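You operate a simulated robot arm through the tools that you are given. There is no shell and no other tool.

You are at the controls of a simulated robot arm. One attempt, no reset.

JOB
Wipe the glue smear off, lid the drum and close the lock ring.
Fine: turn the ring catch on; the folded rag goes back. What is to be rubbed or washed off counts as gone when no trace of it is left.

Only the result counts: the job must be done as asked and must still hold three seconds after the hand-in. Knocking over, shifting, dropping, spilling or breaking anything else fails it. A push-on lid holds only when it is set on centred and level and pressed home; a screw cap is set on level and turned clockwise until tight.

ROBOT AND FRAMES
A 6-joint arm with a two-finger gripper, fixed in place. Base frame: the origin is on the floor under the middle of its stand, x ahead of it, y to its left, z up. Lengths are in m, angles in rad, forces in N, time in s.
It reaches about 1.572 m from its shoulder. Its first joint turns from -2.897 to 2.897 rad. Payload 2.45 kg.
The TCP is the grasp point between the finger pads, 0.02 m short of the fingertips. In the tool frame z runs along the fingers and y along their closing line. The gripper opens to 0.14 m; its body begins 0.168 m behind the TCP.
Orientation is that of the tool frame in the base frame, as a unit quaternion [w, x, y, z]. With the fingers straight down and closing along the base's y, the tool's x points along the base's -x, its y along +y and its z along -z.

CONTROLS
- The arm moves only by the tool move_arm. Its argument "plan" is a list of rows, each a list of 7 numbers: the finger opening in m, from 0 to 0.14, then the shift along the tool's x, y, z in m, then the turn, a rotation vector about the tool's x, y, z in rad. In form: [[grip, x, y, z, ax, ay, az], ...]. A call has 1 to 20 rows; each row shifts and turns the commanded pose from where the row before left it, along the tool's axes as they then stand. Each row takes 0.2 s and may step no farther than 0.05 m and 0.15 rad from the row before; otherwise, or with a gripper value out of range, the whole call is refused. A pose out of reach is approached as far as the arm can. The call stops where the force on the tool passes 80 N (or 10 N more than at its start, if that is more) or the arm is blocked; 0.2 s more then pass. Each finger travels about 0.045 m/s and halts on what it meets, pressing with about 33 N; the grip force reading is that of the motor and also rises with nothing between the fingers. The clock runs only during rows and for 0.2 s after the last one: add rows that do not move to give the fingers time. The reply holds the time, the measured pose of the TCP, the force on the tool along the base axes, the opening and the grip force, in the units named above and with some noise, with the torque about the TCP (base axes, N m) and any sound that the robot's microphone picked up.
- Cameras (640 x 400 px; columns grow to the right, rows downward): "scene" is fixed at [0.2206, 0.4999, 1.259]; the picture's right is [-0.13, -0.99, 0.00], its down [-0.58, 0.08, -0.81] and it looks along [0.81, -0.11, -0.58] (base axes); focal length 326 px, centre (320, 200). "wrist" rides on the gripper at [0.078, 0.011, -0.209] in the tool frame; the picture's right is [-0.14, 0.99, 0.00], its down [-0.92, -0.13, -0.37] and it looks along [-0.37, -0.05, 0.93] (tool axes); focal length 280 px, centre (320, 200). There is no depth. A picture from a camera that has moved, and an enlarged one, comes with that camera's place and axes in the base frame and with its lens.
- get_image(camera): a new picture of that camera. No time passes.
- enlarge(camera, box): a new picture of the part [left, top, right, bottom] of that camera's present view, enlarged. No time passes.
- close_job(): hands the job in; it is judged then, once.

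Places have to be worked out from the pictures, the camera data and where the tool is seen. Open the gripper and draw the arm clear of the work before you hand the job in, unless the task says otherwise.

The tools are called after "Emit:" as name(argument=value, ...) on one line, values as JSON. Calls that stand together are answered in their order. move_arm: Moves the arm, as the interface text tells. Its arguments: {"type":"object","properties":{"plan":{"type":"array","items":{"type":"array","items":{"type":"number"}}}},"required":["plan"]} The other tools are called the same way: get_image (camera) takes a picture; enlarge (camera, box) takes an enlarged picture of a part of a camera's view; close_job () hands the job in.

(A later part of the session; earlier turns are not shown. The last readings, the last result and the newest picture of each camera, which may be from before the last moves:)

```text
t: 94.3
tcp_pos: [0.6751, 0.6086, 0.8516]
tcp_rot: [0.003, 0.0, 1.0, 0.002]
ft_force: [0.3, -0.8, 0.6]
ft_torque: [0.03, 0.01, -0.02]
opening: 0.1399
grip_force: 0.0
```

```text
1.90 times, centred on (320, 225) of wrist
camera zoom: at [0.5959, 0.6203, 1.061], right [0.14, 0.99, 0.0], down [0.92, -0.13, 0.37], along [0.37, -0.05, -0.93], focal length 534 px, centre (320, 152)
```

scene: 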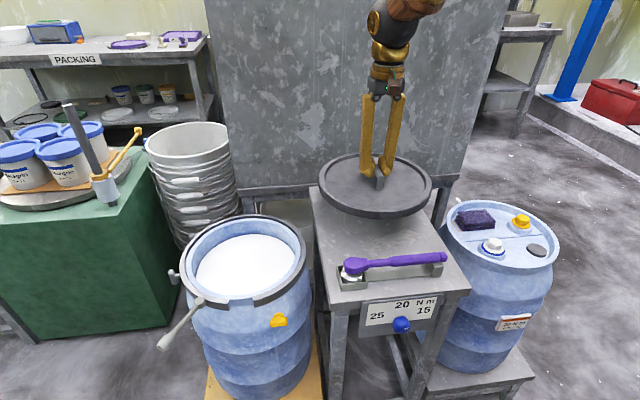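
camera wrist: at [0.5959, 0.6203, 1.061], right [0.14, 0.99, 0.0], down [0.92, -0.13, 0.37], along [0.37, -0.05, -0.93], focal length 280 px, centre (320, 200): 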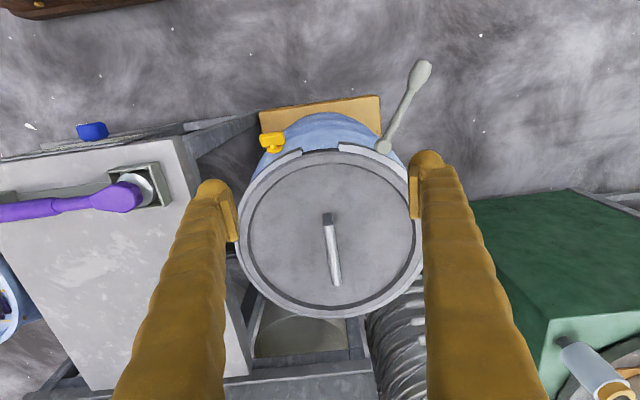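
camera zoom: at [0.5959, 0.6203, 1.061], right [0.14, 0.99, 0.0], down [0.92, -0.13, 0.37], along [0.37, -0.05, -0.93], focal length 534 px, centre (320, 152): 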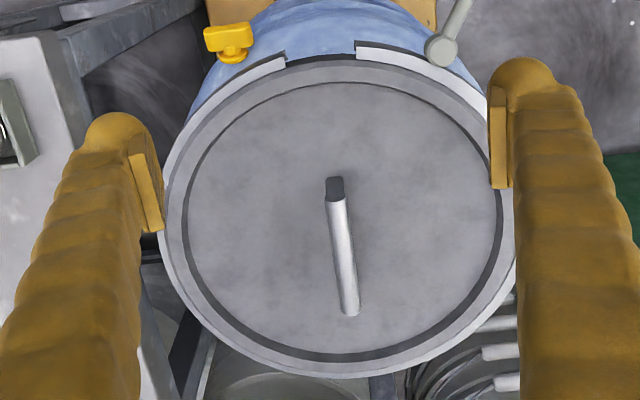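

Emit:
enlarge(camera="wrist", box=[270, 135, 370, 190])

Emit:
enlarge(camera="wrist", box=[280, 280, 380, 335])

Emit:
enlarge(camera="wrist", box=[375, 200, 435, 270])

Emit:
enlarge(camera="wrist", box=[225, 225, 285, 295])

Emit:
enlarge(camera="scene", box=[165, 245, 225, 310])

Emit:
enlarge(camera="scene", box=[260, 205, 320, 270])

```text
6.40 times, centred on (320, 162) of wrist
camera zoom: at [0.5959, 0.6203, 1.061], right [0.14, 0.99, 0.0], down [0.92, -0.13, 0.37], along [0.37, -0.05, -0.93], focal length 1794 px, centre (320, 440)
```

zoom: 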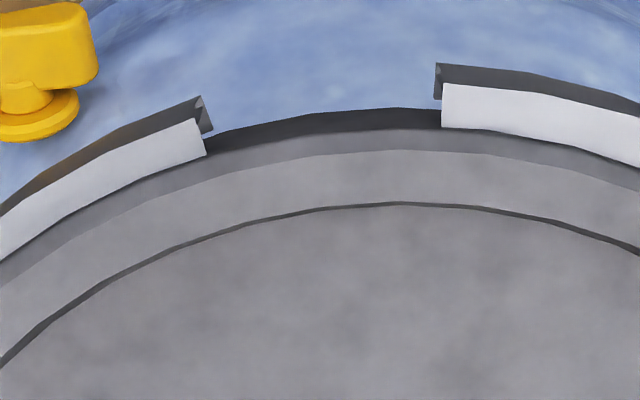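

```text
6.40 times, centred on (330, 308) of wrist
camera zoom: at [0.5959, 0.6203, 1.061], right [0.14, 0.99, 0.0], down [0.92, -0.13, 0.37], along [0.37, -0.05, -0.93], focal length 1794 px, centre (256, -488)
```

zoom: 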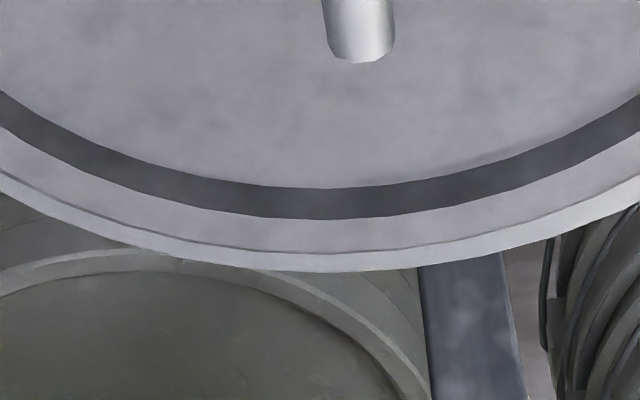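

```text
5.71 times, centred on (405, 235) of wrist
camera zoom: at [0.5959, 0.6203, 1.061], right [0.14, 0.99, 0.0], down [0.92, -0.13, 0.37], along [0.37, -0.05, -0.93], focal length 1602 px, centre (-166, 0)
```

zoom: 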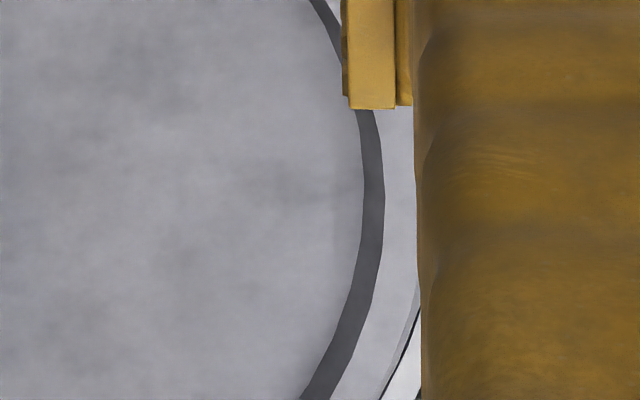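

```text
5.71 times, centred on (255, 260) of wrist
camera zoom: at [0.5959, 0.6203, 1.061], right [0.14, 0.99, 0.0], down [0.92, -0.13, 0.37], along [0.37, -0.05, -0.93], focal length 1602 px, centre (691, -143)
```

zoom: 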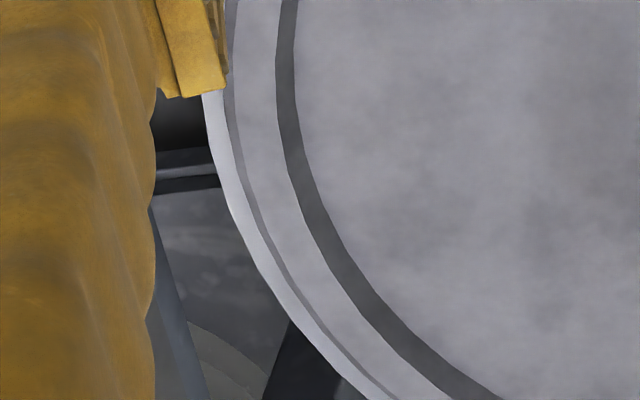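

```text
6.15 times, centred on (195, 278) of scene
camera zoom: at [0.2206, 0.4999, 1.259], right [-0.13, -0.99, 0.0], down [-0.58, 0.08, -0.81], along [0.81, -0.11, -0.58], focal length 2007 px, centre (1089, -277)
```

zoom: 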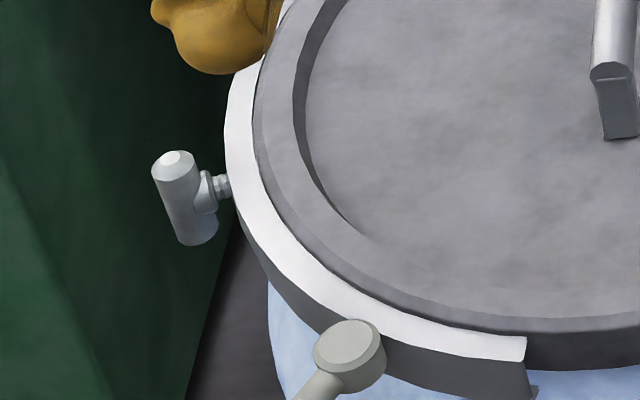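

```text
6.15 times, centred on (290, 238) of scene
camera zoom: at [0.2206, 0.4999, 1.259], right [-0.13, -0.99, 0.0], down [-0.58, 0.08, -0.81], along [0.81, -0.11, -0.58], focal length 2007 px, centre (505, -31)
```

zoom: 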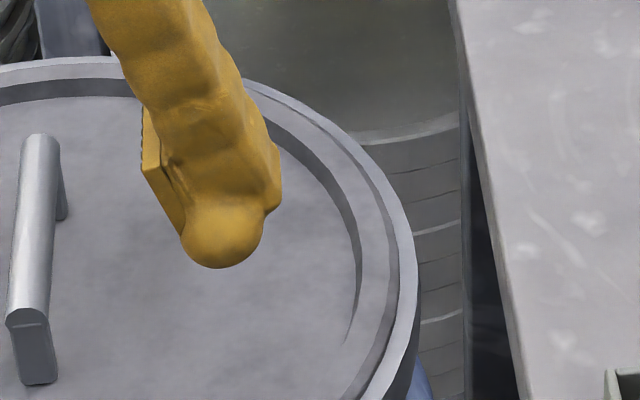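

The lid looks level and evenly seated inside the ring. To be sure it's home I press once more near its front and rear parts; first the front at x≈0.742.

Emit:
move_arm(plan=[[0.1, -0.033, 0, 0.04, 0, 0, 0], [0.06, -0.034, 0, 0.035, 0, 0, 0], [0.04, 0, 0, 0.04, 0, 0, 0], [0.03, 0, 0, 0.025, 0, 0, 0], [0.03, 0, 0, 0.006, 0, 0, 0], [0.03, 0, 0, 0.003, 0, 0, 0], [0.03, 0, 0, 0, 0, 0, 0]])

```text
refused: row 1 steps farther than a row can; nothing moved
```

Emit:
move_arm(plan=[[0.1, -0.033, 0, 0.03, 0, 0, 0], [0.06, -0.034, 0, 0.03, 0, 0, 0], [0.04, 0, 0, 0.045, 0, 0, 0], [0.03, 0, 0, 0.035, 0, 0, 0], [0.03, 0, 0, 0.006, 0, 0, 0], [0.03, 0, 0, 0.003, 0, 0, 0], [0.03, 0, 0, 0, 0, 0, 0]])

```text
t: 95.9
tcp_pos: [0.744, 0.6093, 0.7037]
tcp_rot: [0.003, 0.0, 1.0, 0.002]
ft_force: [0.5, -3.4, 10.7]
ft_torque: [-0.35, 0.1, 0.03]
opening: 0.0304
grip_force: 2.3
```

Emit:
move_arm(plan=[[0.03, 0, 0, 0.002, 0, 0, 0], [0.03, 0, 0, 0.0015, 0, 0, 0], [0.03, 0, 0, 0.0015, 0, 0, 0], [0.03, 0, 0, 0, 0, 0, 0]])

Emit:
enlarge(camera="scene", box=[210, 260, 290, 310])

```text
t: 96.6
tcp_pos: [0.7455, 0.6103, 0.7025]
tcp_rot: [0.005, 0.0, 1.0, 0.002]
ft_force: [-0.6, -3.9, 21.5]
ft_torque: [-0.37, 0.28, 0.09]
opening: 0.0079
grip_force: 3.5
stopped in row 3: the force on the tool passed its limit at 85 N (the readings are from after the stop); the commanded pose is now the measured one
```

```text
8.00 times, centred on (250, 285) of scene
camera zoom: at [0.2206, 0.4999, 1.259], right [-0.13, -0.99, 0.0], down [-0.58, 0.08, -0.81], along [0.81, -0.11, -0.58], focal length 2609 px, centre (880, -480)
```

zoom: 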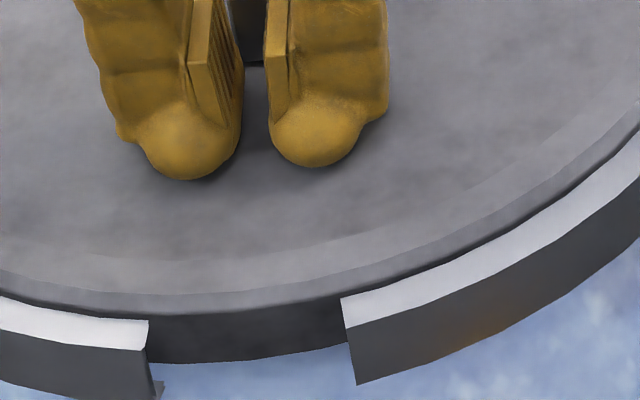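

Emit:
move_arm(plan=[[0.01, 0, 0, -0.03, 0, 0, 0], [0.03, 0, 0, -0.045, 0, 0, 0], [0.03, -0.048, 0, 0, 0, 0, 0], [0.03, -0.048, 0, 0, 0, 0, 0], [0.03, -0.046, -0.001, 0, 0, 0, 0], [0.03, 0, 0, 0.03, 0, 0, 0], [0.03, 0, 0, 0.03, 0, 0, 0], [0.03, 0, 0, 0.01, 0, 0, 0], [0.03, 0, 0, 0, 0, 0, 0]])

```text
t: 98.6
tcp_pos: [0.886, 0.6086, 0.7072]
tcp_rot: [0.004, -0.001, 1.0, 0.002]
ft_force: [-0.6, 0.6, -0.5]
ft_torque: [0.0, -0.02, -0.02]
opening: 0.0298
grip_force: 0.0
```

Emit:
move_arm(plan=[[0.03, 0, 0, 0.004, 0, 0, 0], [0.03, 0, 0, 0.002, 0, 0, 0], [0.03, 0, 0, 0.0015, 0, 0, 0], [0.03, 0, 0, 0.0015, 0, 0, 0], [0.03, 0, 0, 0.0015, 0, 0, 0], [0.03, 0, 0, 0, 0, 0, 0]])

Emit:
enlarge(camera="scene", box=[165, 205, 325, 315])

```text
t: 99.9
tcp_pos: [0.888, 0.6099, 0.7037]
tcp_rot: [0.005, 0.0, 1.0, 0.004]
ft_force: [0.1, -1.8, 10.2]
ft_torque: [-0.35, 0.04, 0.1]
opening: 0.0313
grip_force: 1.0
stopped in row 6: the force on the tool passed its limit at 83 N (the readings are from after the stop); the commanded pose is now the measured one
```

```text
3.64 times, centred on (245, 260) of scene
camera zoom: at [0.2206, 0.4999, 1.259], right [-0.13, -0.99, 0.0], down [-0.58, 0.08, -0.81], along [0.81, -0.11, -0.58], focal length 1186 px, centre (593, -18)
```

zoom: 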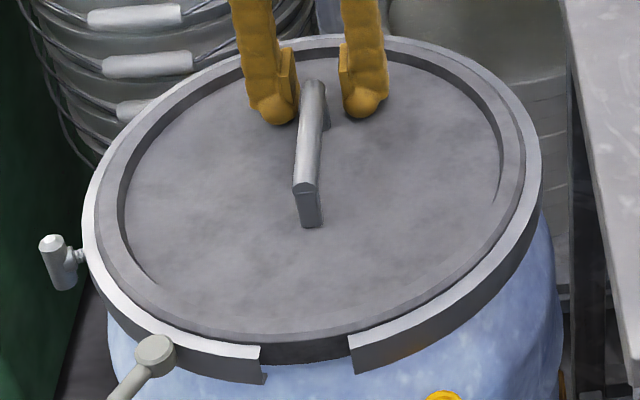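

Plate height reads the same at front, centre and rear (0.7025–0.704), so the lid is level and home. Now I retreat, correct the small tool tilt, and go above the lever handle at about (0.610, 0.740).

Emit:
move_arm(plan=[[0.03, 0, 0, -0.02, 0.008, 0.01, 0], [0.06, 0, 0, -0.045, 0, 0, 0], [0.06, 0, 0, -0.045, 0, 0, 0], [0.06, 0, 0, -0.045, 0, 0, 0], [0.06, 0.0397, 0.0186, 0, 0, 0, 0], [0.06, 0.0397, 0.0186, 0, 0, 0, 0], [0.06, 0.0397, 0.0186, 0, 0, 0, 0], [0.06, 0.0397, 0.0186, 0, 0, 0, 0], [0.06, 0.0397, 0.0186, 0, 0, 0, 0], [0.06, 0.0397, 0.0186, 0, 0, 0, 0], [0.06, 0.0397, 0.0186, 0, 0, 0, 0], [0.06, 0, 0, 0, 0, 0, 0], [0.06, 0, 0, 0, 0, 0, 0]])

Emit:
get_image(camera="wrist")

Emit:
get_image(camera="scene")

Emit:
enlarge(camera="wrist", box=[240, 60, 420, 280])

```text
t: 102.7
tcp_pos: [0.61, 0.7396, 0.8552]
tcp_rot: [0.0, 0.0, 1.0, -0.001]
ft_force: [0.6, -0.3, -0.4]
ft_torque: [-0.03, -0.01, 0.0]
opening: 0.0603
grip_force: 0.0
```

```text
taken
camera wrist: at [0.5318, 0.7528, 1.0638], right [0.14, 0.99, 0.0], down [0.92, -0.13, 0.37], along [0.37, -0.05, -0.93], focal length 280 px, centre (320, 200)
```

wrist: 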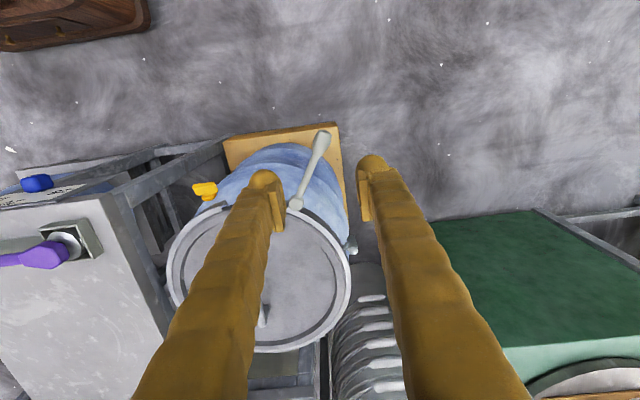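

```text
taken
```

scene: 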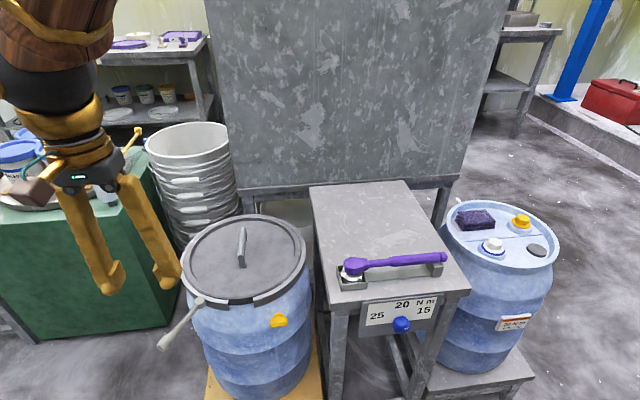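

```text
1.82 times, centred on (330, 170) of wrist
camera zoom: at [0.5318, 0.7528, 1.0638], right [0.14, 0.99, 0.0], down [0.92, -0.13, 0.37], along [0.37, -0.05, -0.93], focal length 510 px, centre (302, 254)
```

zoom: 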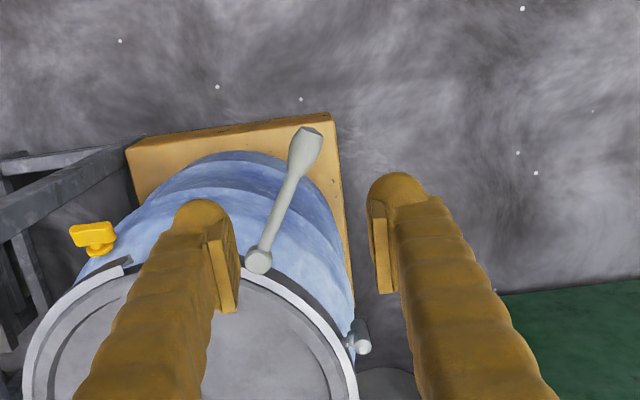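

The tool axis lies right over the lever's handle. I turn the gripper 31° so the fingers straddle the lever squarely, and come down part way.

Emit:
move_arm(plan=[[0.06, 0, 0, 0, 0, 0, 0.15], [0.06, 0, 0, 0, 0, 0, 0.15], [0.06, 0, 0, 0, 0, 0, 0.15], [0.06, 0, 0, 0, 0, 0, 0.09], [0.06, 0, 0, 0.04, 0, 0, 0], [0.06, 0, 0, 0.04, 0, 0, 0], [0.06, 0, 0, 0.03, 0, 0, 0], [0.06, 0, 0, 0, 0, 0, 0]])

Emit:
get_image(camera="wrist")

Emit:
enlarge(camera="scene", box=[100, 220, 260, 380])

```text
t: 104.5
tcp_pos: [0.6107, 0.739, 0.746]
tcp_rot: [0.0, 0.266, 0.964, -0.001]
ft_force: [-0.3, -0.4, -0.8]
ft_torque: [-0.01, 0.0, 0.02]
opening: 0.06
grip_force: 0.1
```

```text
taken
camera wrist: at [0.5487, 0.7901, 0.9561], right [0.63, 0.78, 0.0], down [0.72, -0.58, 0.37], along [0.29, -0.23, -0.93], focal length 280 px, centre (320, 200)
```

wrist: 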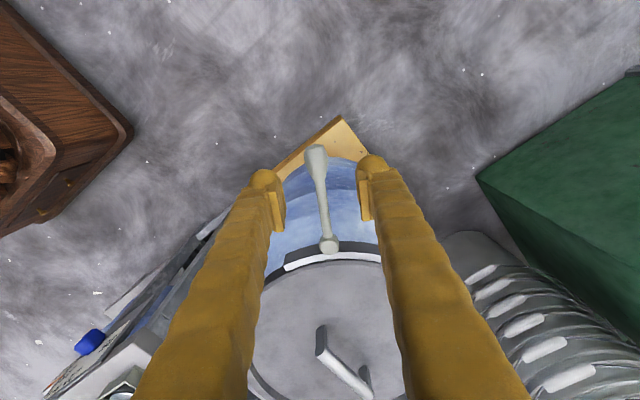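

```text
2.50 times, centred on (180, 300) of scene
camera zoom: at [0.2206, 0.4999, 1.259], right [-0.13, -0.99, 0.0], down [-0.58, 0.08, -0.81], along [0.81, -0.11, -0.58], focal length 815 px, centre (670, -50)
```

zoom: 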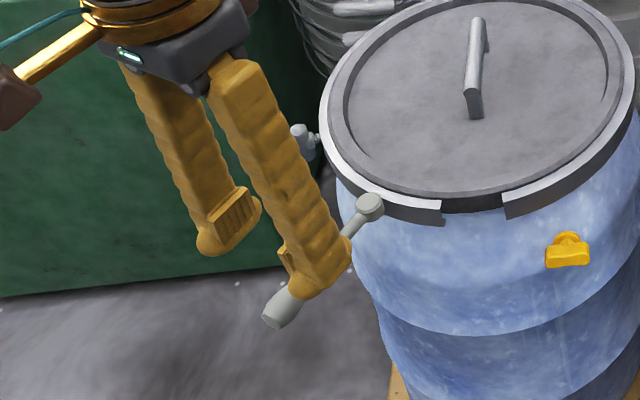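

Fingers straddle the lever neatly. I lower them to lever height (TCP z≈0.693).

Emit:
move_arm(plan=[[0.06, 0, 0, 0.03, 0, 0, 0], [0.06, 0, 0, 0.015, 0, 0, 0], [0.06, 0, 0, 0.008, 0, 0, 0], [0.06, 0, 0, 0, 0, 0, 0]])

Emit:
enlarge(camera="wrist", box=[240, 100, 420, 280])

Emit:
enlarge(camera="scene", box=[140, 250, 240, 370])

```text
t: 105.5
tcp_pos: [0.6099, 0.7387, 0.6939]
tcp_rot: [0.0, 0.266, 0.964, -0.001]
ft_force: [-0.2, -0.2, -0.5]
ft_torque: [0.02, 0.02, -0.03]
opening: 0.06
grip_force: 0.1
```

```text
2.22 times, centred on (330, 190) of wrist
camera zoom: at [0.5485, 0.7903, 0.9037], right [0.63, 0.78, 0.0], down [0.72, -0.58, 0.37], along [0.29, -0.23, -0.93], focal length 623 px, centre (298, 222)
```

zoom: 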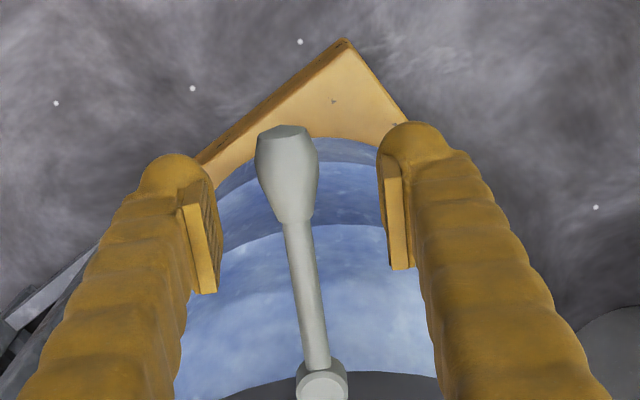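

```text
3.33 times, centred on (190, 310) of scene
camera zoom: at [0.2206, 0.4999, 1.259], right [-0.13, -0.99, 0.0], down [-0.58, 0.08, -0.81], along [0.81, -0.11, -0.58], focal length 1087 px, centre (753, -167)
```

zoom: 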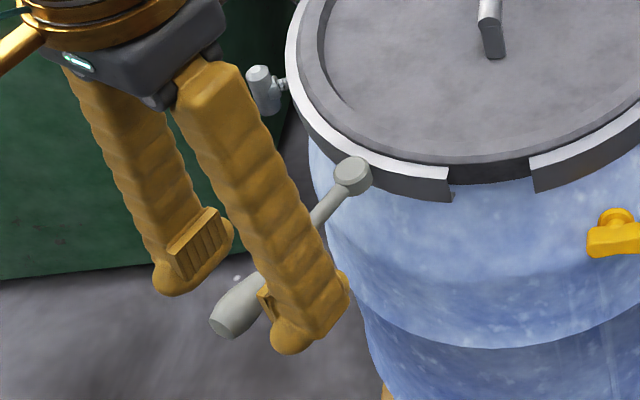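

Now I test the closing direction: gently push the lever clockwise (toward the T catch) with the gap-side finger.

Emit:
move_arm(plan=[[0.06, 0, 0.006, 0, 0, 0, 0], [0.06, 0, 0.006, 0, 0, 0, 0], [0.06, 0, 0.006, 0, 0, 0, 0], [0.06, 0, 0.004, 0, 0, 0, 0], [0.06, 0, 0.003, 0, 0, 0, 0], [0.06, 0, 0, 0, 0, 0, 0]])

Emit:
enlarge(camera="wrist", box=[240, 100, 420, 280])

```text
t: 106.9
tcp_pos: [0.6234, 0.761, 0.6943]
tcp_rot: [0.0, 0.267, 0.964, -0.001]
ft_force: [-9.6, -17.5, 5.1]
ft_torque: [-0.34, 0.27, 0.3]
opening: 0.0738
grip_force: 10.3
```

```text
2.22 times, centred on (330, 190) of wrist
camera zoom: at [0.5614, 0.8123, 0.9031], right [0.63, 0.78, 0.0], down [0.72, -0.58, 0.37], along [0.29, -0.23, -0.93], focal length 623 px, centre (298, 222)
```

zoom: 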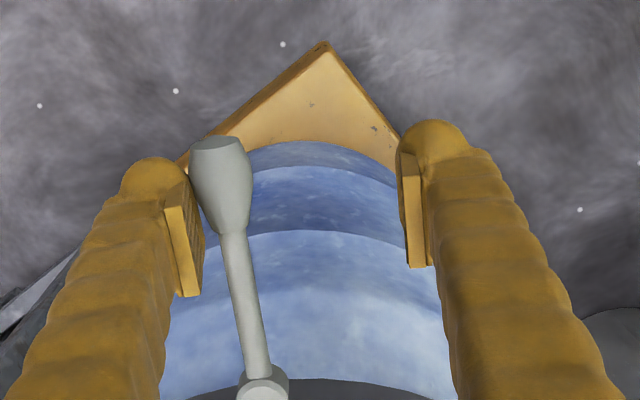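

About 20 N of resistance clockwise with almost no motion. I try the opposite direction with the other finger for comparison.

Emit:
move_arm(plan=[[0.06, 0, -0.01, 0, 0, 0, 0], [0.06, 0, -0.01, 0, 0, 0, 0], [0.06, 0, -0.01, 0, 0, 0, 0], [0.06, 0, -0.008, 0, 0, 0, 0], [0.06, 0, -0.004, 0, 0, 0, 0], [0.06, 0, -0.003, 0, 0, 0, 0], [0.06, 0, 0, 0, 0, 0, 0]])

Emit:
enlarge(camera="wrist", box=[240, 100, 420, 280])

Emit:
enlarge(camera="scene", box=[140, 250, 240, 370])

```text
t: 108.5
tcp_pos: [0.5993, 0.722, 0.6939]
tcp_rot: [0.0, 0.266, 0.964, -0.001]
ft_force: [0.6, -0.6, -0.7]
ft_torque: [-0.03, -0.01, -0.01]
opening: 0.0603
grip_force: 0.1
```

```text
2.22 times, centred on (330, 190) of wrist
camera zoom: at [0.538, 0.774, 0.9026], right [0.63, 0.78, 0.0], down [0.72, -0.58, 0.37], along [0.29, -0.23, -0.93], focal length 623 px, centre (298, 222)
```

zoom: 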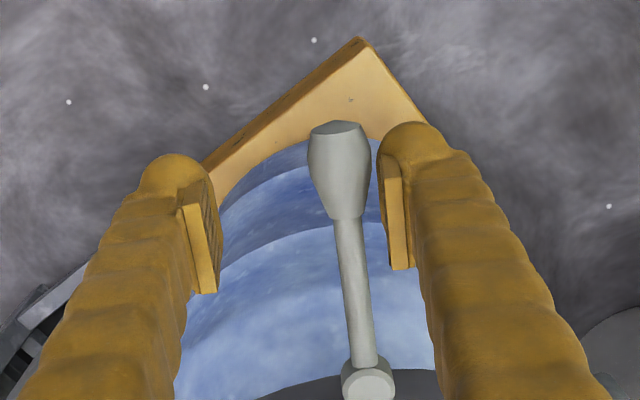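

```text
3.33 times, centred on (190, 310) of scene
camera zoom: at [0.2206, 0.4999, 1.259], right [-0.13, -0.99, 0.0], down [-0.58, 0.08, -0.81], along [0.81, -0.11, -0.58], focal length 1087 px, centre (753, -167)
```

zoom: 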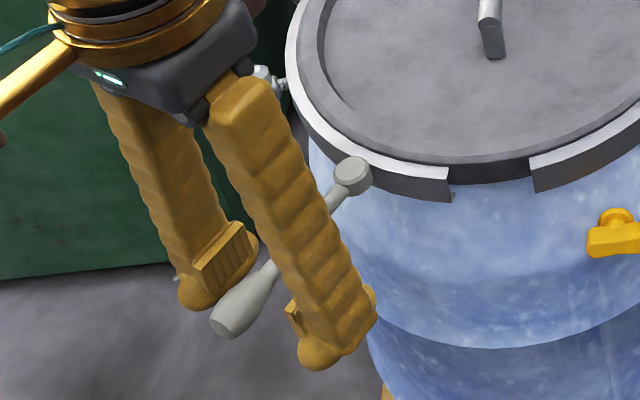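

Emit:
move_arm(plan=[[0.06, 0, -0.004, 0, 0, 0, 0], [0.06, 0, -0.004, 0, 0, 0, 0], [0.06, 0, -0.004, 0, 0, 0, 0], [0.06, 0, -0.003, 0, 0, 0, 0], [0.06, 0, 0, 0, 0, 0, 0]])

Emit:
enlarge(camera="wrist", box=[240, 100, 420, 280])

Emit:
enlarge(camera="scene", box=[140, 250, 240, 370])

```text
t: 109.7
tcp_pos: [0.5926, 0.71, 0.6931]
tcp_rot: [0.0, 0.267, 0.964, 0.0]
ft_force: [0.3, 0.6, 0.0]
ft_torque: [0.06, -0.03, -0.03]
opening: 0.0613
grip_force: 0.6
```

```text
2.22 times, centred on (330, 190) of wrist
camera zoom: at [0.5307, 0.7612, 0.9026], right [0.63, 0.78, 0.0], down [0.72, -0.58, 0.37], along [0.29, -0.23, -0.93], focal length 623 px, centre (298, 222)
```

zoom: 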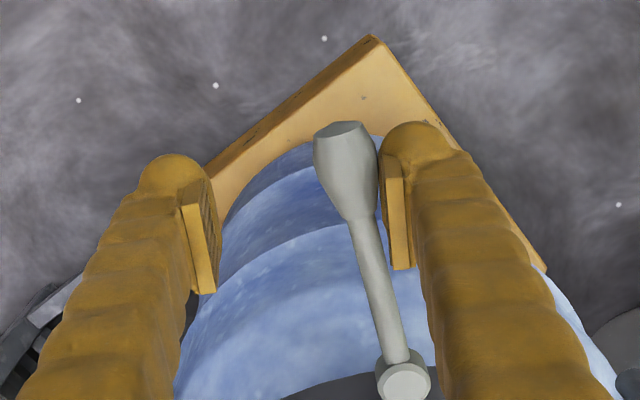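

```text
3.33 times, centred on (190, 310) of scene
camera zoom: at [0.2206, 0.4999, 1.259], right [-0.13, -0.99, 0.0], down [-0.58, 0.08, -0.81], along [0.81, -0.11, -0.58], focal length 1087 px, centre (753, -167)
```

zoom: 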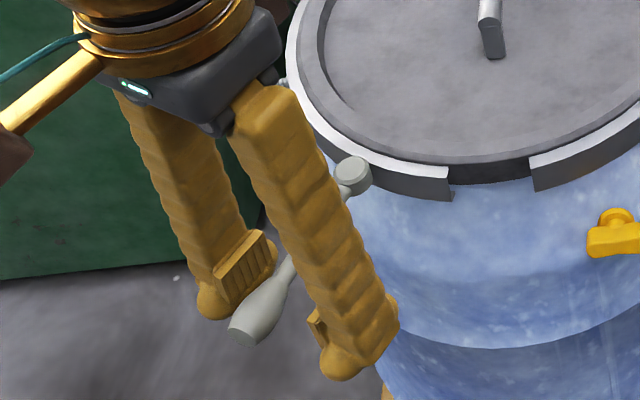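

The lever moves counter-clockwise almost freely (now at 156°, from 149°), while clockwise it resisted. I continue a little further counter-clockwise to learn whether that is just slack or the closing direction.

Emit:
move_arm(plan=[[0.06, 0, -0.006, 0, 0, 0, -0.05], [0.06, 0, -0.006, 0, 0, 0, -0.06], [0.06, 0, -0.006, 0, 0, 0, -0.06], [0.06, 0, -0.006, 0, 0, 0, -0.06], [0.06, 0, 0, 0, 0, 0, 0]])

Emit:
enlarge(camera="wrist", box=[240, 100, 420, 280])

Emit:
enlarge(camera="scene", box=[150, 240, 290, 370])

```text
t: 110.9
tcp_pos: [0.5823, 0.6888, 0.6938]
tcp_rot: [-0.001, 0.154, 0.988, -0.002]
ft_force: [0.8, 1.0, 0.4]
ft_torque: [0.03, -0.02, -0.01]
opening: 0.061
grip_force: 0.6
```

```text
2.22 times, centred on (330, 190) of wrist
camera zoom: at [0.5105, 0.7244, 0.9024], right [0.43, 0.9, 0.0], down [0.84, -0.4, 0.37], along [0.33, -0.16, -0.93], focal length 623 px, centre (298, 222)
```

zoom: 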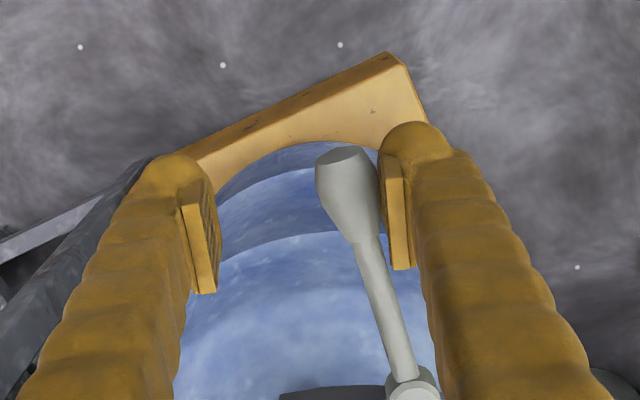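

```text
3.08 times, centred on (220, 305) of scene
camera zoom: at [0.2206, 0.4999, 1.259], right [-0.13, -0.99, 0.0], down [-0.58, 0.08, -0.81], along [0.81, -0.11, -0.58], focal length 1003 px, centre (628, -123)
```

zoom: 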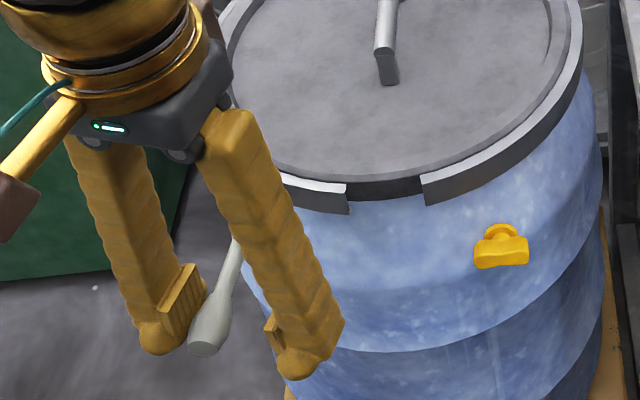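

The lever keeps swinging freely counter-clockwise (now about 171°). I continue on an arc around the pivot to see when resistance and ring closing begin.

Emit:
move_arm(plan=[[0.06, -0.0038, -0.0091, 0, 0, 0, -0.1], [0.06, -0.0038, -0.0091, 0, 0, 0, -0.1], [0.06, -0.0038, -0.0091, 0, 0, 0, -0.1], [0.06, -0.0038, -0.0091, 0, 0, 0, -0.1], [0.06, 0, 0, 0, 0, 0, 0]])

Emit:
enlarge(camera="wrist", box=[230, 100, 430, 300])

Emit:
enlarge(camera="scene", box=[150, 240, 290, 370])

```text
t: 112.1
tcp_pos: [0.5912, 0.6507, 0.6933]
tcp_rot: [0.001, -0.046, 0.999, -0.001]
ft_force: [-0.6, 0.6, 0.2]
ft_torque: [-0.03, -0.02, 0.02]
opening: 0.0602
grip_force: 0.5
```

```text
2.00 times, centred on (330, 200) of wrist
camera zoom: at [0.5115, 0.6561, 0.9036], right [0.05, 1.0, 0.0], down [0.93, -0.04, 0.37], along [0.37, -0.02, -0.93], focal length 561 px, centre (300, 200)
```

zoom: 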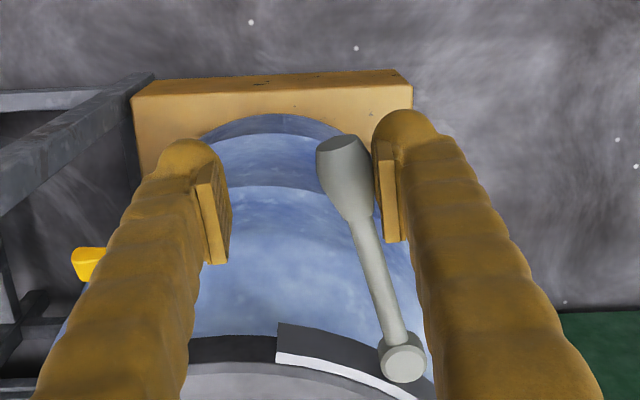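

```text
3.08 times, centred on (220, 305) of scene
camera zoom: at [0.2206, 0.4999, 1.259], right [-0.13, -0.99, 0.0], down [-0.58, 0.08, -0.81], along [0.81, -0.11, -0.58], focal length 1003 px, centre (628, -123)
```

zoom: 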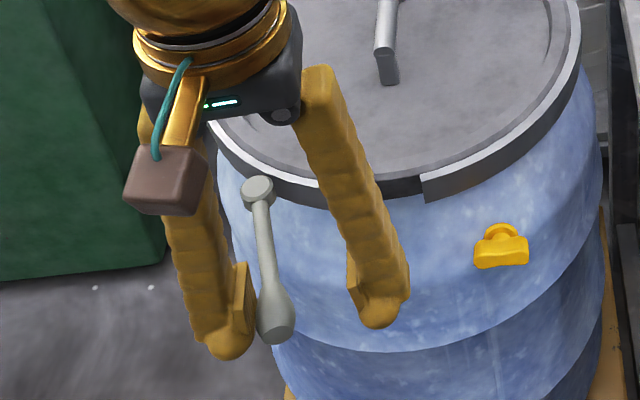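

Still free at about 194°, so counter-clockwise is the closing swing. I continue the arc with the same finger.

Emit:
move_arm(plan=[[0.06, -0.0038, -0.0091, 0, 0, 0, -0.1], [0.06, -0.0038, -0.0091, 0, 0, 0, -0.1], [0.06, -0.0038, -0.0091, 0, 0, 0, -0.1], [0.06, -0.0038, -0.0091, 0, 0, 0, -0.1], [0.06, 0, 0, 0, 0, 0, 0]])

Emit:
enlarge(camera="wrist", box=[230, 100, 430, 300])

Emit:
enlarge(camera="scene", box=[150, 240, 290, 370])

```text
t: 113.3
tcp_pos: [0.6147, 0.6196, 0.6936]
tcp_rot: [-0.001, -0.244, 0.97, -0.001]
ft_force: [-0.4, 1.4, 0.3]
ft_torque: [0.0, 0.03, 0.0]
opening: 0.0608
grip_force: 0.5
```

```text
2.00 times, centred on (330, 200) of wrist
camera zoom: at [0.5396, 0.5935, 0.903], right [-0.35, 0.94, 0.0], down [0.87, 0.32, 0.37], along [0.35, 0.13, -0.93], focal length 561 px, centre (300, 200)
```

zoom: 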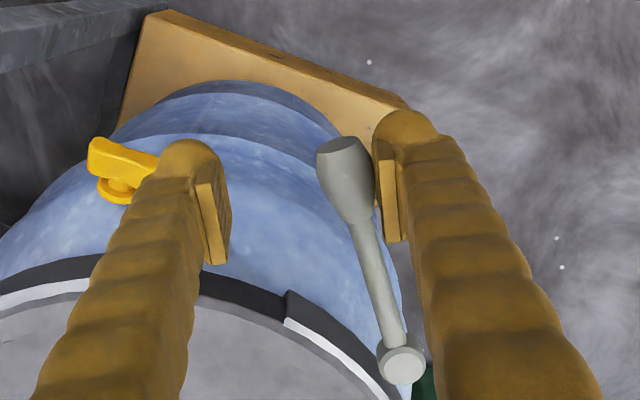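

```text
3.08 times, centred on (220, 305) of scene
camera zoom: at [0.2206, 0.4999, 1.259], right [-0.13, -0.99, 0.0], down [-0.58, 0.08, -0.81], along [0.81, -0.11, -0.58], focal length 1003 px, centre (628, -123)
```

zoom: 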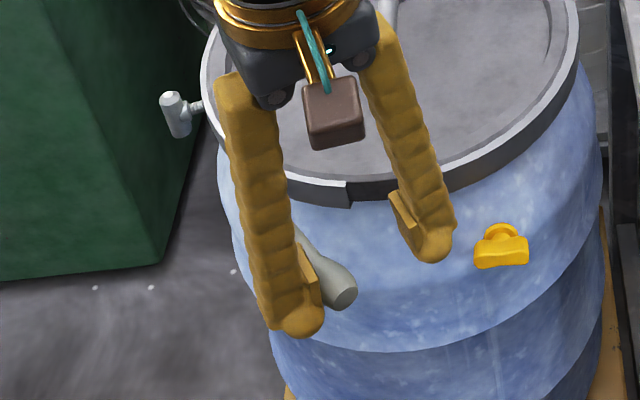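

The lever is at about 217° and still light. The inner finger would soon hit the ring, so I lift, close the fingers, and re-place them on the outer side of the lever to push it in.

Emit:
move_arm(plan=[[0.06, 0, 0.004, -0.03, 0, 0, 0], [0.06, 0, 0.0, -0.03, 0, 0, 0], [0.0, 0, 0.03, 0, 0, 0, 0], [0.0, 0, 0.03, 0, 0, 0, 0], [0.0, 0, 0, 0, 0, 0, 0], [0.0, 0, 0, 0, 0, 0, 0], [0.0, 0, 0, 0, 0, 0, 0], [0.0, 0, 0, 0, 0, 0, 0]])

Emit:
get_image(camera="wrist")

Emit:
enlarge(camera="scene", box=[150, 200, 310, 340])

```text
t: 115.1
tcp_pos: [0.5834, 0.6753, 0.7546]
tcp_rot: [0.0, -0.242, 0.97, -0.001]
ft_force: [0.2, 0.1, -0.6]
ft_torque: [-0.01, -0.01, -0.02]
opening: 0.0001
grip_force: 29.3
```

```text
taken
camera wrist: at [0.5095, 0.6509, 0.9637], right [-0.35, 0.94, 0.0], down [0.87, 0.32, 0.37], along [0.35, 0.13, -0.93], focal length 280 px, centre (320, 200)
```

wrist: 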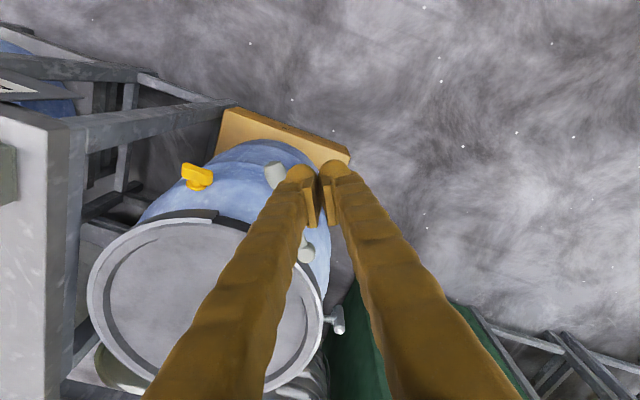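

```text
2.86 times, centred on (230, 270) of scene
camera zoom: at [0.2206, 0.4999, 1.259], right [-0.13, -0.99, 0.0], down [-0.58, 0.08, -0.81], along [0.81, -0.11, -0.58], focal length 932 px, centre (577, 0)
```

zoom: 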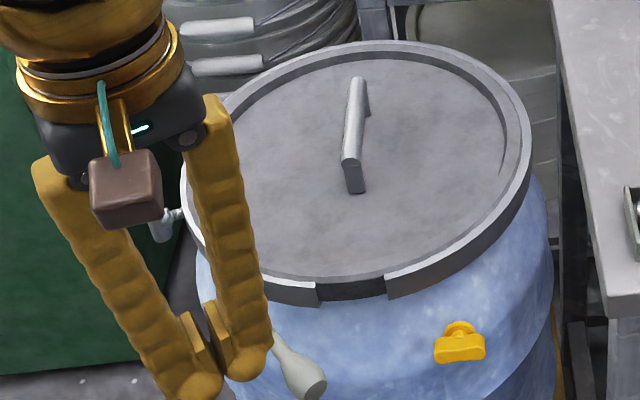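

Emit:
move_arm(plan=[[0.0, 0, 0.01, 0, 0, 0, 0], [0.0, 0, 0, 0.03, 0, 0, 0], [0.0, 0, 0, 0.03, 0, 0, 0], [0.0, 0, 0, 0, 0, 0, 0]])

Emit:
get_image(camera="wrist")

Emit:
enlarge(camera="scene", box=[150, 220, 310, 360])

```text
t: 116.1
tcp_pos: [0.5792, 0.6837, 0.6929]
tcp_rot: [0.0, -0.242, 0.97, 0.0]
ft_force: [-0.7, 0.4, 0.1]
ft_torque: [0.01, 0.03, 0.01]
opening: 0.0001
grip_force: 29.7
```

```text
taken
camera wrist: at [0.5054, 0.6586, 0.9027], right [-0.35, 0.94, 0.0], down [0.87, 0.32, 0.37], along [0.35, 0.13, -0.93], focal length 280 px, centre (320, 200)
```

wrist: 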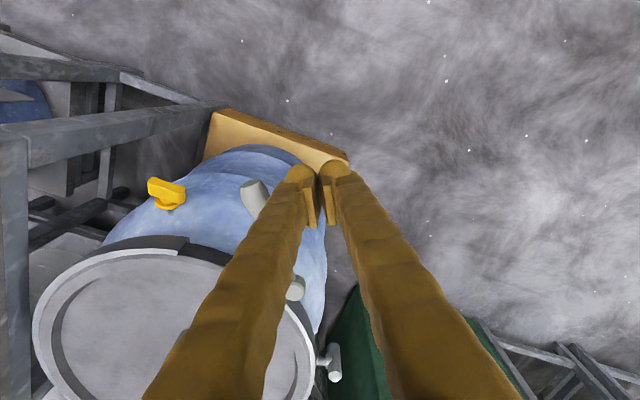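

```text
2.86 times, centred on (230, 290) of scene
camera zoom: at [0.2206, 0.4999, 1.259], right [-0.13, -0.99, 0.0], down [-0.58, 0.08, -0.81], along [0.81, -0.11, -0.58], focal length 932 px, centre (577, -57)
```

zoom: 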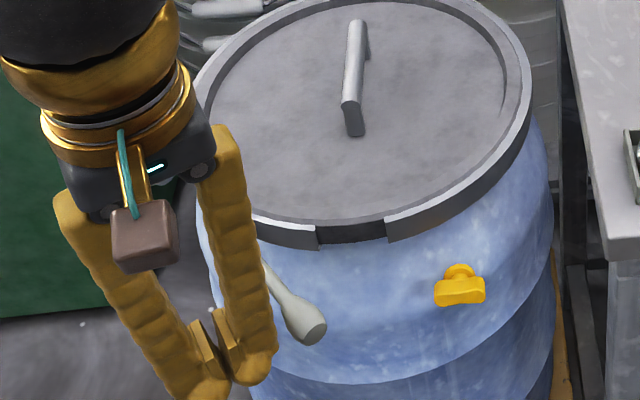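

Closed fingers are beside the lever's outer side. I push it on along the arc.

Emit:
move_arm(plan=[[0.0, 0.0036, -0.0096, 0, 0, 0, -0.1], [0.0, 0.0036, -0.0096, 0, 0, 0, -0.1], [0.0, 0.0036, -0.0096, 0, 0, 0, -0.1], [0.0, 0.0036, -0.0096, 0, 0, 0, -0.1], [0.0, 0, 0, 0, 0, 0, 0]])

Emit:
get_image(camera="wrist")

Emit:
enlarge(camera="scene", box=[150, 220, 310, 360])

```text
t: 117.3
tcp_pos: [0.591, 0.6448, 0.6926]
tcp_rot: [0.0, -0.431, 0.902, -0.001]
ft_force: [0.0, -0.6, 0.1]
ft_torque: [0.01, 0.0, -0.02]
opening: 0.0
grip_force: 30.0
```

```text
taken
camera wrist: at [0.533, 0.5917, 0.9029], right [-0.68, 0.73, 0.0], down [0.68, 0.64, 0.37], along [0.27, 0.25, -0.93], focal length 280 px, centre (320, 200)
```

wrist: 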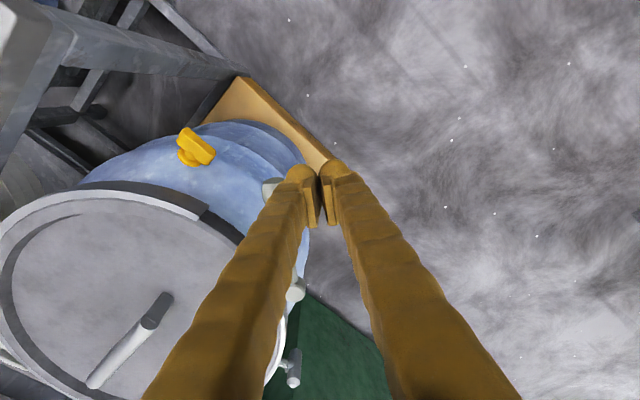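

```text
2.86 times, centred on (230, 290) of scene
camera zoom: at [0.2206, 0.4999, 1.259], right [-0.13, -0.99, 0.0], down [-0.58, 0.08, -0.81], along [0.81, -0.11, -0.58], focal length 932 px, centre (577, -57)
```

zoom: 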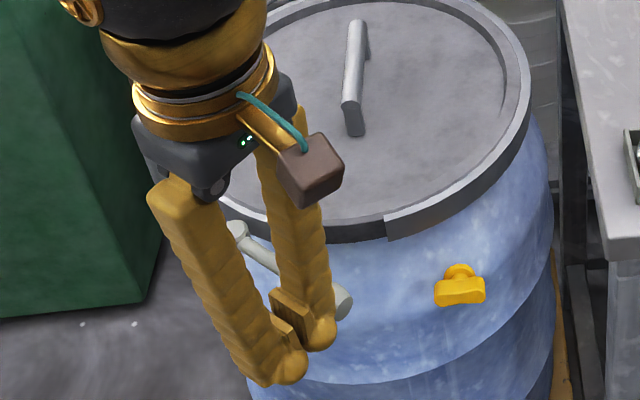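

Emit:
move_arm(plan=[[0.0, 0.0036, -0.0096, 0, 0, 0, -0.1], [0.0, 0.0036, -0.0096, 0, 0, 0, -0.1], [0.0, 0, 0, 0, 0, 0, 0]])

Emit:
enlarge(camera="wrist", box=[150, 80, 350, 300])

Emit:
enlarge(camera="scene", box=[150, 220, 310, 360])

```text
t: 118.1
tcp_pos: [0.601, 0.6264, 0.6933]
tcp_rot: [-0.001, -0.519, 0.855, 0.0]
ft_force: [-0.5, 0.6, 0.4]
ft_torque: [0.01, 0.04, 0.02]
opening: 0.0
grip_force: 29.6
```

```text
1.82 times, centred on (250, 190) of wrist
camera zoom: at [0.5553, 0.5643, 0.9032], right [-0.82, 0.58, 0.0], down [0.54, 0.76, 0.37], along [0.21, 0.3, -0.93], focal length 510 px, centre (447, 218)
```

zoom: 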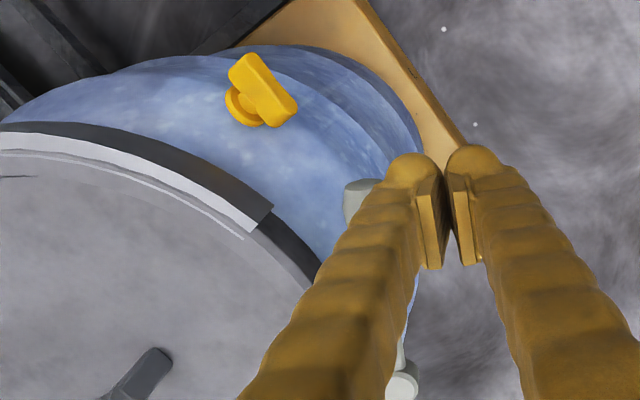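

```text
2.86 times, centred on (230, 290) of scene
camera zoom: at [0.2206, 0.4999, 1.259], right [-0.13, -0.99, 0.0], down [-0.58, 0.08, -0.81], along [0.81, -0.11, -0.58], focal length 932 px, centre (577, -57)
```

zoom: 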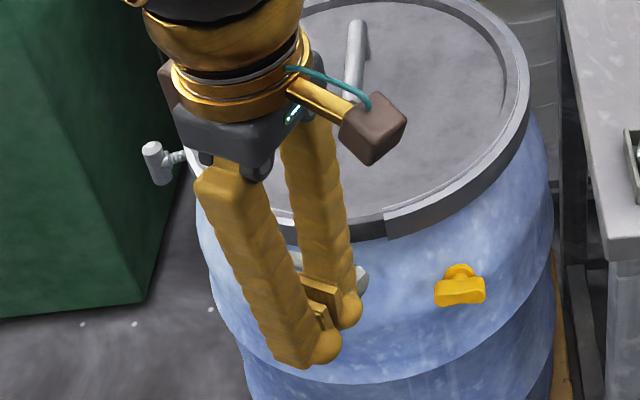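

Emit:
move_arm(plan=[[0.0, 0.0036, -0.0096, 0, 0, 0, -0.1], [0.0, 0.0036, -0.0096, 0, 0, 0, -0.1], [0.0, 0, 0, 0, 0, 0, 0]])

Emit:
enlarge(camera="scene", box=[150, 220, 310, 360])

```text
t: 118.9
tcp_pos: [0.6139, 0.6128, 0.6935]
tcp_rot: [-0.001, -0.602, 0.798, 0.0]
ft_force: [-42.0, 16.6, 8.9]
ft_torque: [0.09, 0.23, -0.04]
opening: 0.0003
grip_force: 29.7
```

```text
2.86 times, centred on (230, 290) of scene
camera zoom: at [0.2206, 0.4999, 1.259], right [-0.13, -0.99, 0.0], down [-0.58, 0.08, -0.81], along [0.81, -0.11, -0.58], focal length 932 px, centre (577, -57)
```

zoom: 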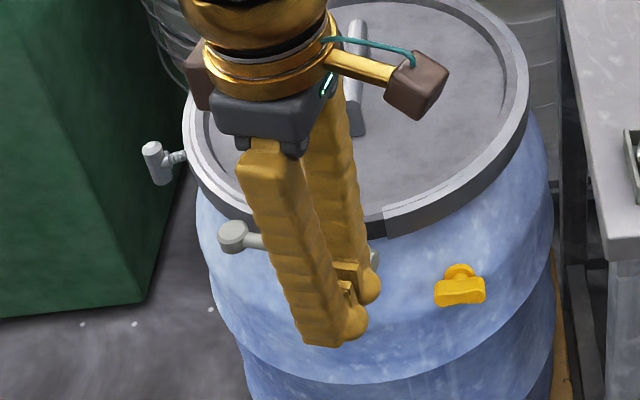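

Now a firm resistance (45 N). I look closely to see whether the lever is at its stop and what the ring gap does.

Emit:
get_image(camera="wrist")

Emit:
enlarge(camera="wrist", box=[180, 80, 360, 280])

Emit:
enlarge(camera="scene", box=[200, 260, 290, 330])

```text
taken
camera wrist: at [0.5824, 0.5434, 0.9032], right [-0.91, 0.4, 0.0], down [0.38, 0.85, 0.37], along [0.15, 0.34, -0.93], focal length 280 px, centre (320, 200)
```

wrist: 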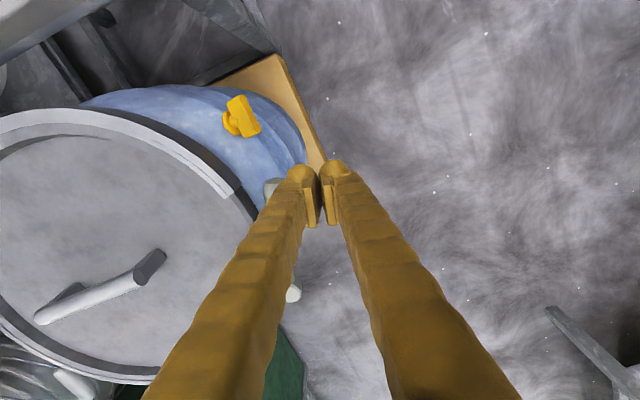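

```text
2.00 times, centred on (270, 180) of wrist
camera zoom: at [0.5824, 0.5434, 0.9032], right [-0.91, 0.4, 0.0], down [0.38, 0.85, 0.37], along [0.15, 0.34, -0.93], focal length 561 px, centre (420, 240)
```

zoom: 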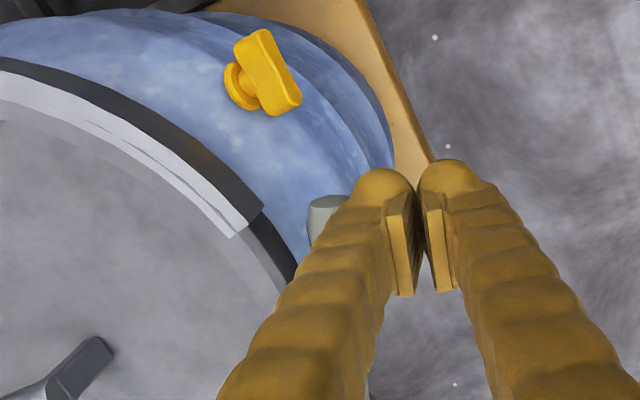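

```text
5.71 times, centred on (245, 295) of scene
camera zoom: at [0.2206, 0.4999, 1.259], right [-0.13, -0.99, 0.0], down [-0.58, 0.08, -0.81], along [0.81, -0.11, -0.58], focal length 1863 px, centre (749, -343)
```

zoom: 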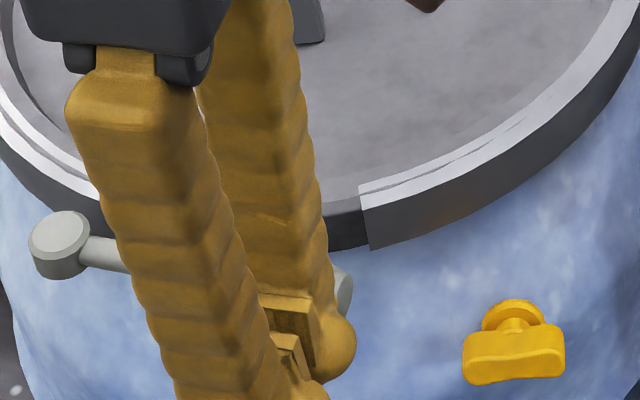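

Lever is at about 250° now and resists. I push further in its normal direction (tool -y) in small steps.

Emit:
move_arm(plan=[[0.0, 0, -0.002, 0, 0, 0, 0], [0.0, 0, -0.002, 0, 0, 0, 0], [0.0, 0, 0, 0, 0, 0, 0]])

Emit:
enlarge(camera="scene", box=[200, 260, 290, 330])

```text
t: 119.5
tcp_pos: [0.6146, 0.6138, 0.6929]
tcp_rot: [-0.002, -0.602, 0.798, 0.0]
ft_force: [-35.4, 11.1, 13.1]
ft_torque: [0.0, 0.08, -0.06]
opening: 0.0001
grip_force: 29.5
stopped in row 2: the force on the tool passed its limit at 84 N (the readings are from after the stop); the commanded pose is now the measured one
```

```text
5.71 times, centred on (245, 295) of scene
camera zoom: at [0.2206, 0.4999, 1.259], right [-0.13, -0.99, 0.0], down [-0.58, 0.08, -0.81], along [0.81, -0.11, -0.58], focal length 1863 px, centre (749, -343)
```

zoom: 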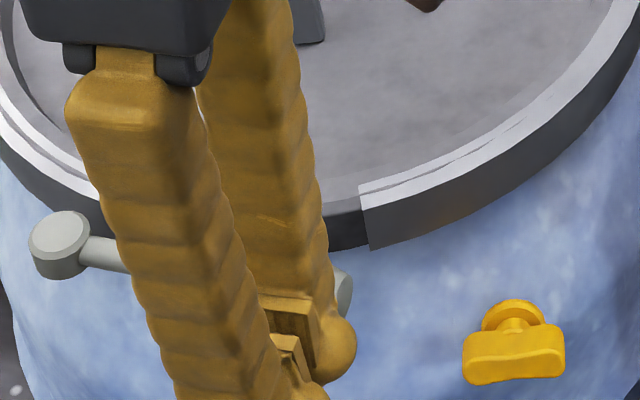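

The lever is at a hard stop at about 250°, lying along the ring. I back off and look at the ring and lever from above and from the scene camera.

Emit:
move_arm(plan=[[0.0, 0, 0.01, 0, 0, 0, 0], [0.0, 0, 0.03, 0, 0, 0, 0], [0.0, 0, 0, -0.045, 0, 0, 0], [0.03, 0, 0, -0.045, 0, 0, 0], [0.06, 0.03, 0, -0.03, 0, 0, 0.1], [0.1, 0.03, 0.0, -0.02, 0, 0, 0.15], [0.14, 0, 0.0, 0, 0, 0, 0.15], [0.14, 0, 0.0, 0, 0, 0, 0.15], [0.14, 0, 0.0, 0, 0, 0, 0.15], [0.14, 0, 0.0, 0, 0, 0, 0.15], [0.14, 0, 0.0, 0, 0, 0, 0.15], [0.14, 0, 0.0, 0, 0, 0, 0.15], [0.14, 0, 0.0, 0, 0, 0, 0.14], [0.14, 0, 0, 0, 0, 0, 0]])

Emit:
get_image(camera="wrist")

Emit:
get_image(camera="scene")

Emit:
enlarge(camera="scene", box=[170, 240, 300, 330])

```text
t: 122.5
tcp_pos: [0.5583, 0.5678, 0.8317]
tcp_rot: [-0.001, -0.001, 1.0, -0.001]
ft_force: [-0.3, 0.0, -0.6]
ft_torque: [0.01, 0.03, 0.0]
opening: 0.1401
grip_force: 0.1
```

```text
taken
camera wrist: at [0.4807, 0.5803, 1.0431], right [0.14, 0.99, 0.0], down [0.92, -0.13, 0.37], along [0.36, -0.05, -0.93], focal length 280 px, centre (320, 200)
```

wrist: 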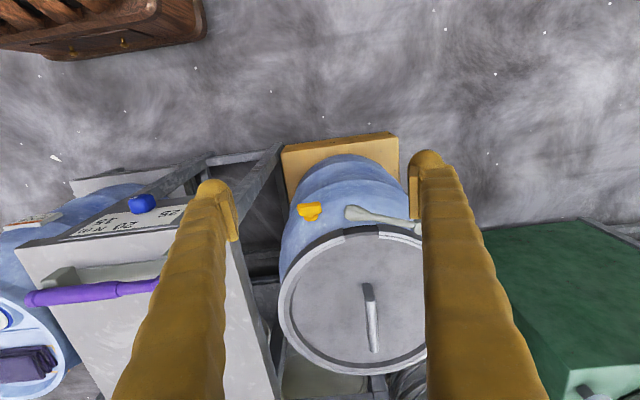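

```text
taken
```

scene: 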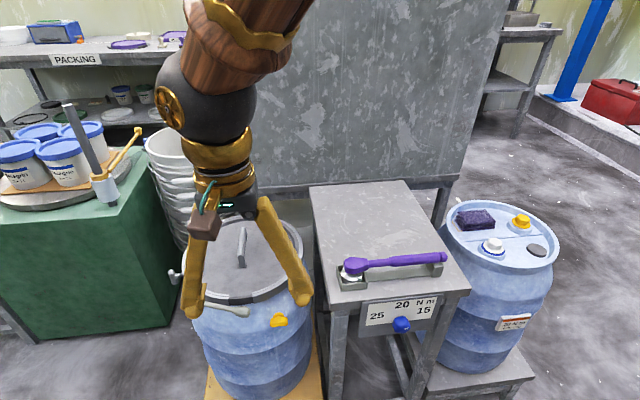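

```text
4.44 times, centred on (235, 285) of scene
camera zoom: at [0.2206, 0.4999, 1.259], right [-0.13, -0.99, 0.0], down [-0.58, 0.08, -0.81], along [0.81, -0.11, -0.58], focal length 1449 px, centre (698, -178)
```

zoom: 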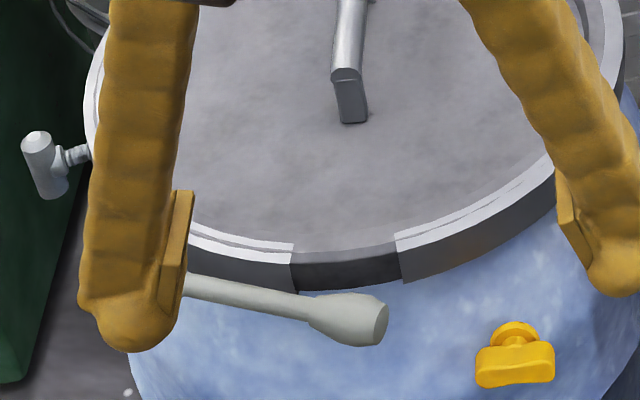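

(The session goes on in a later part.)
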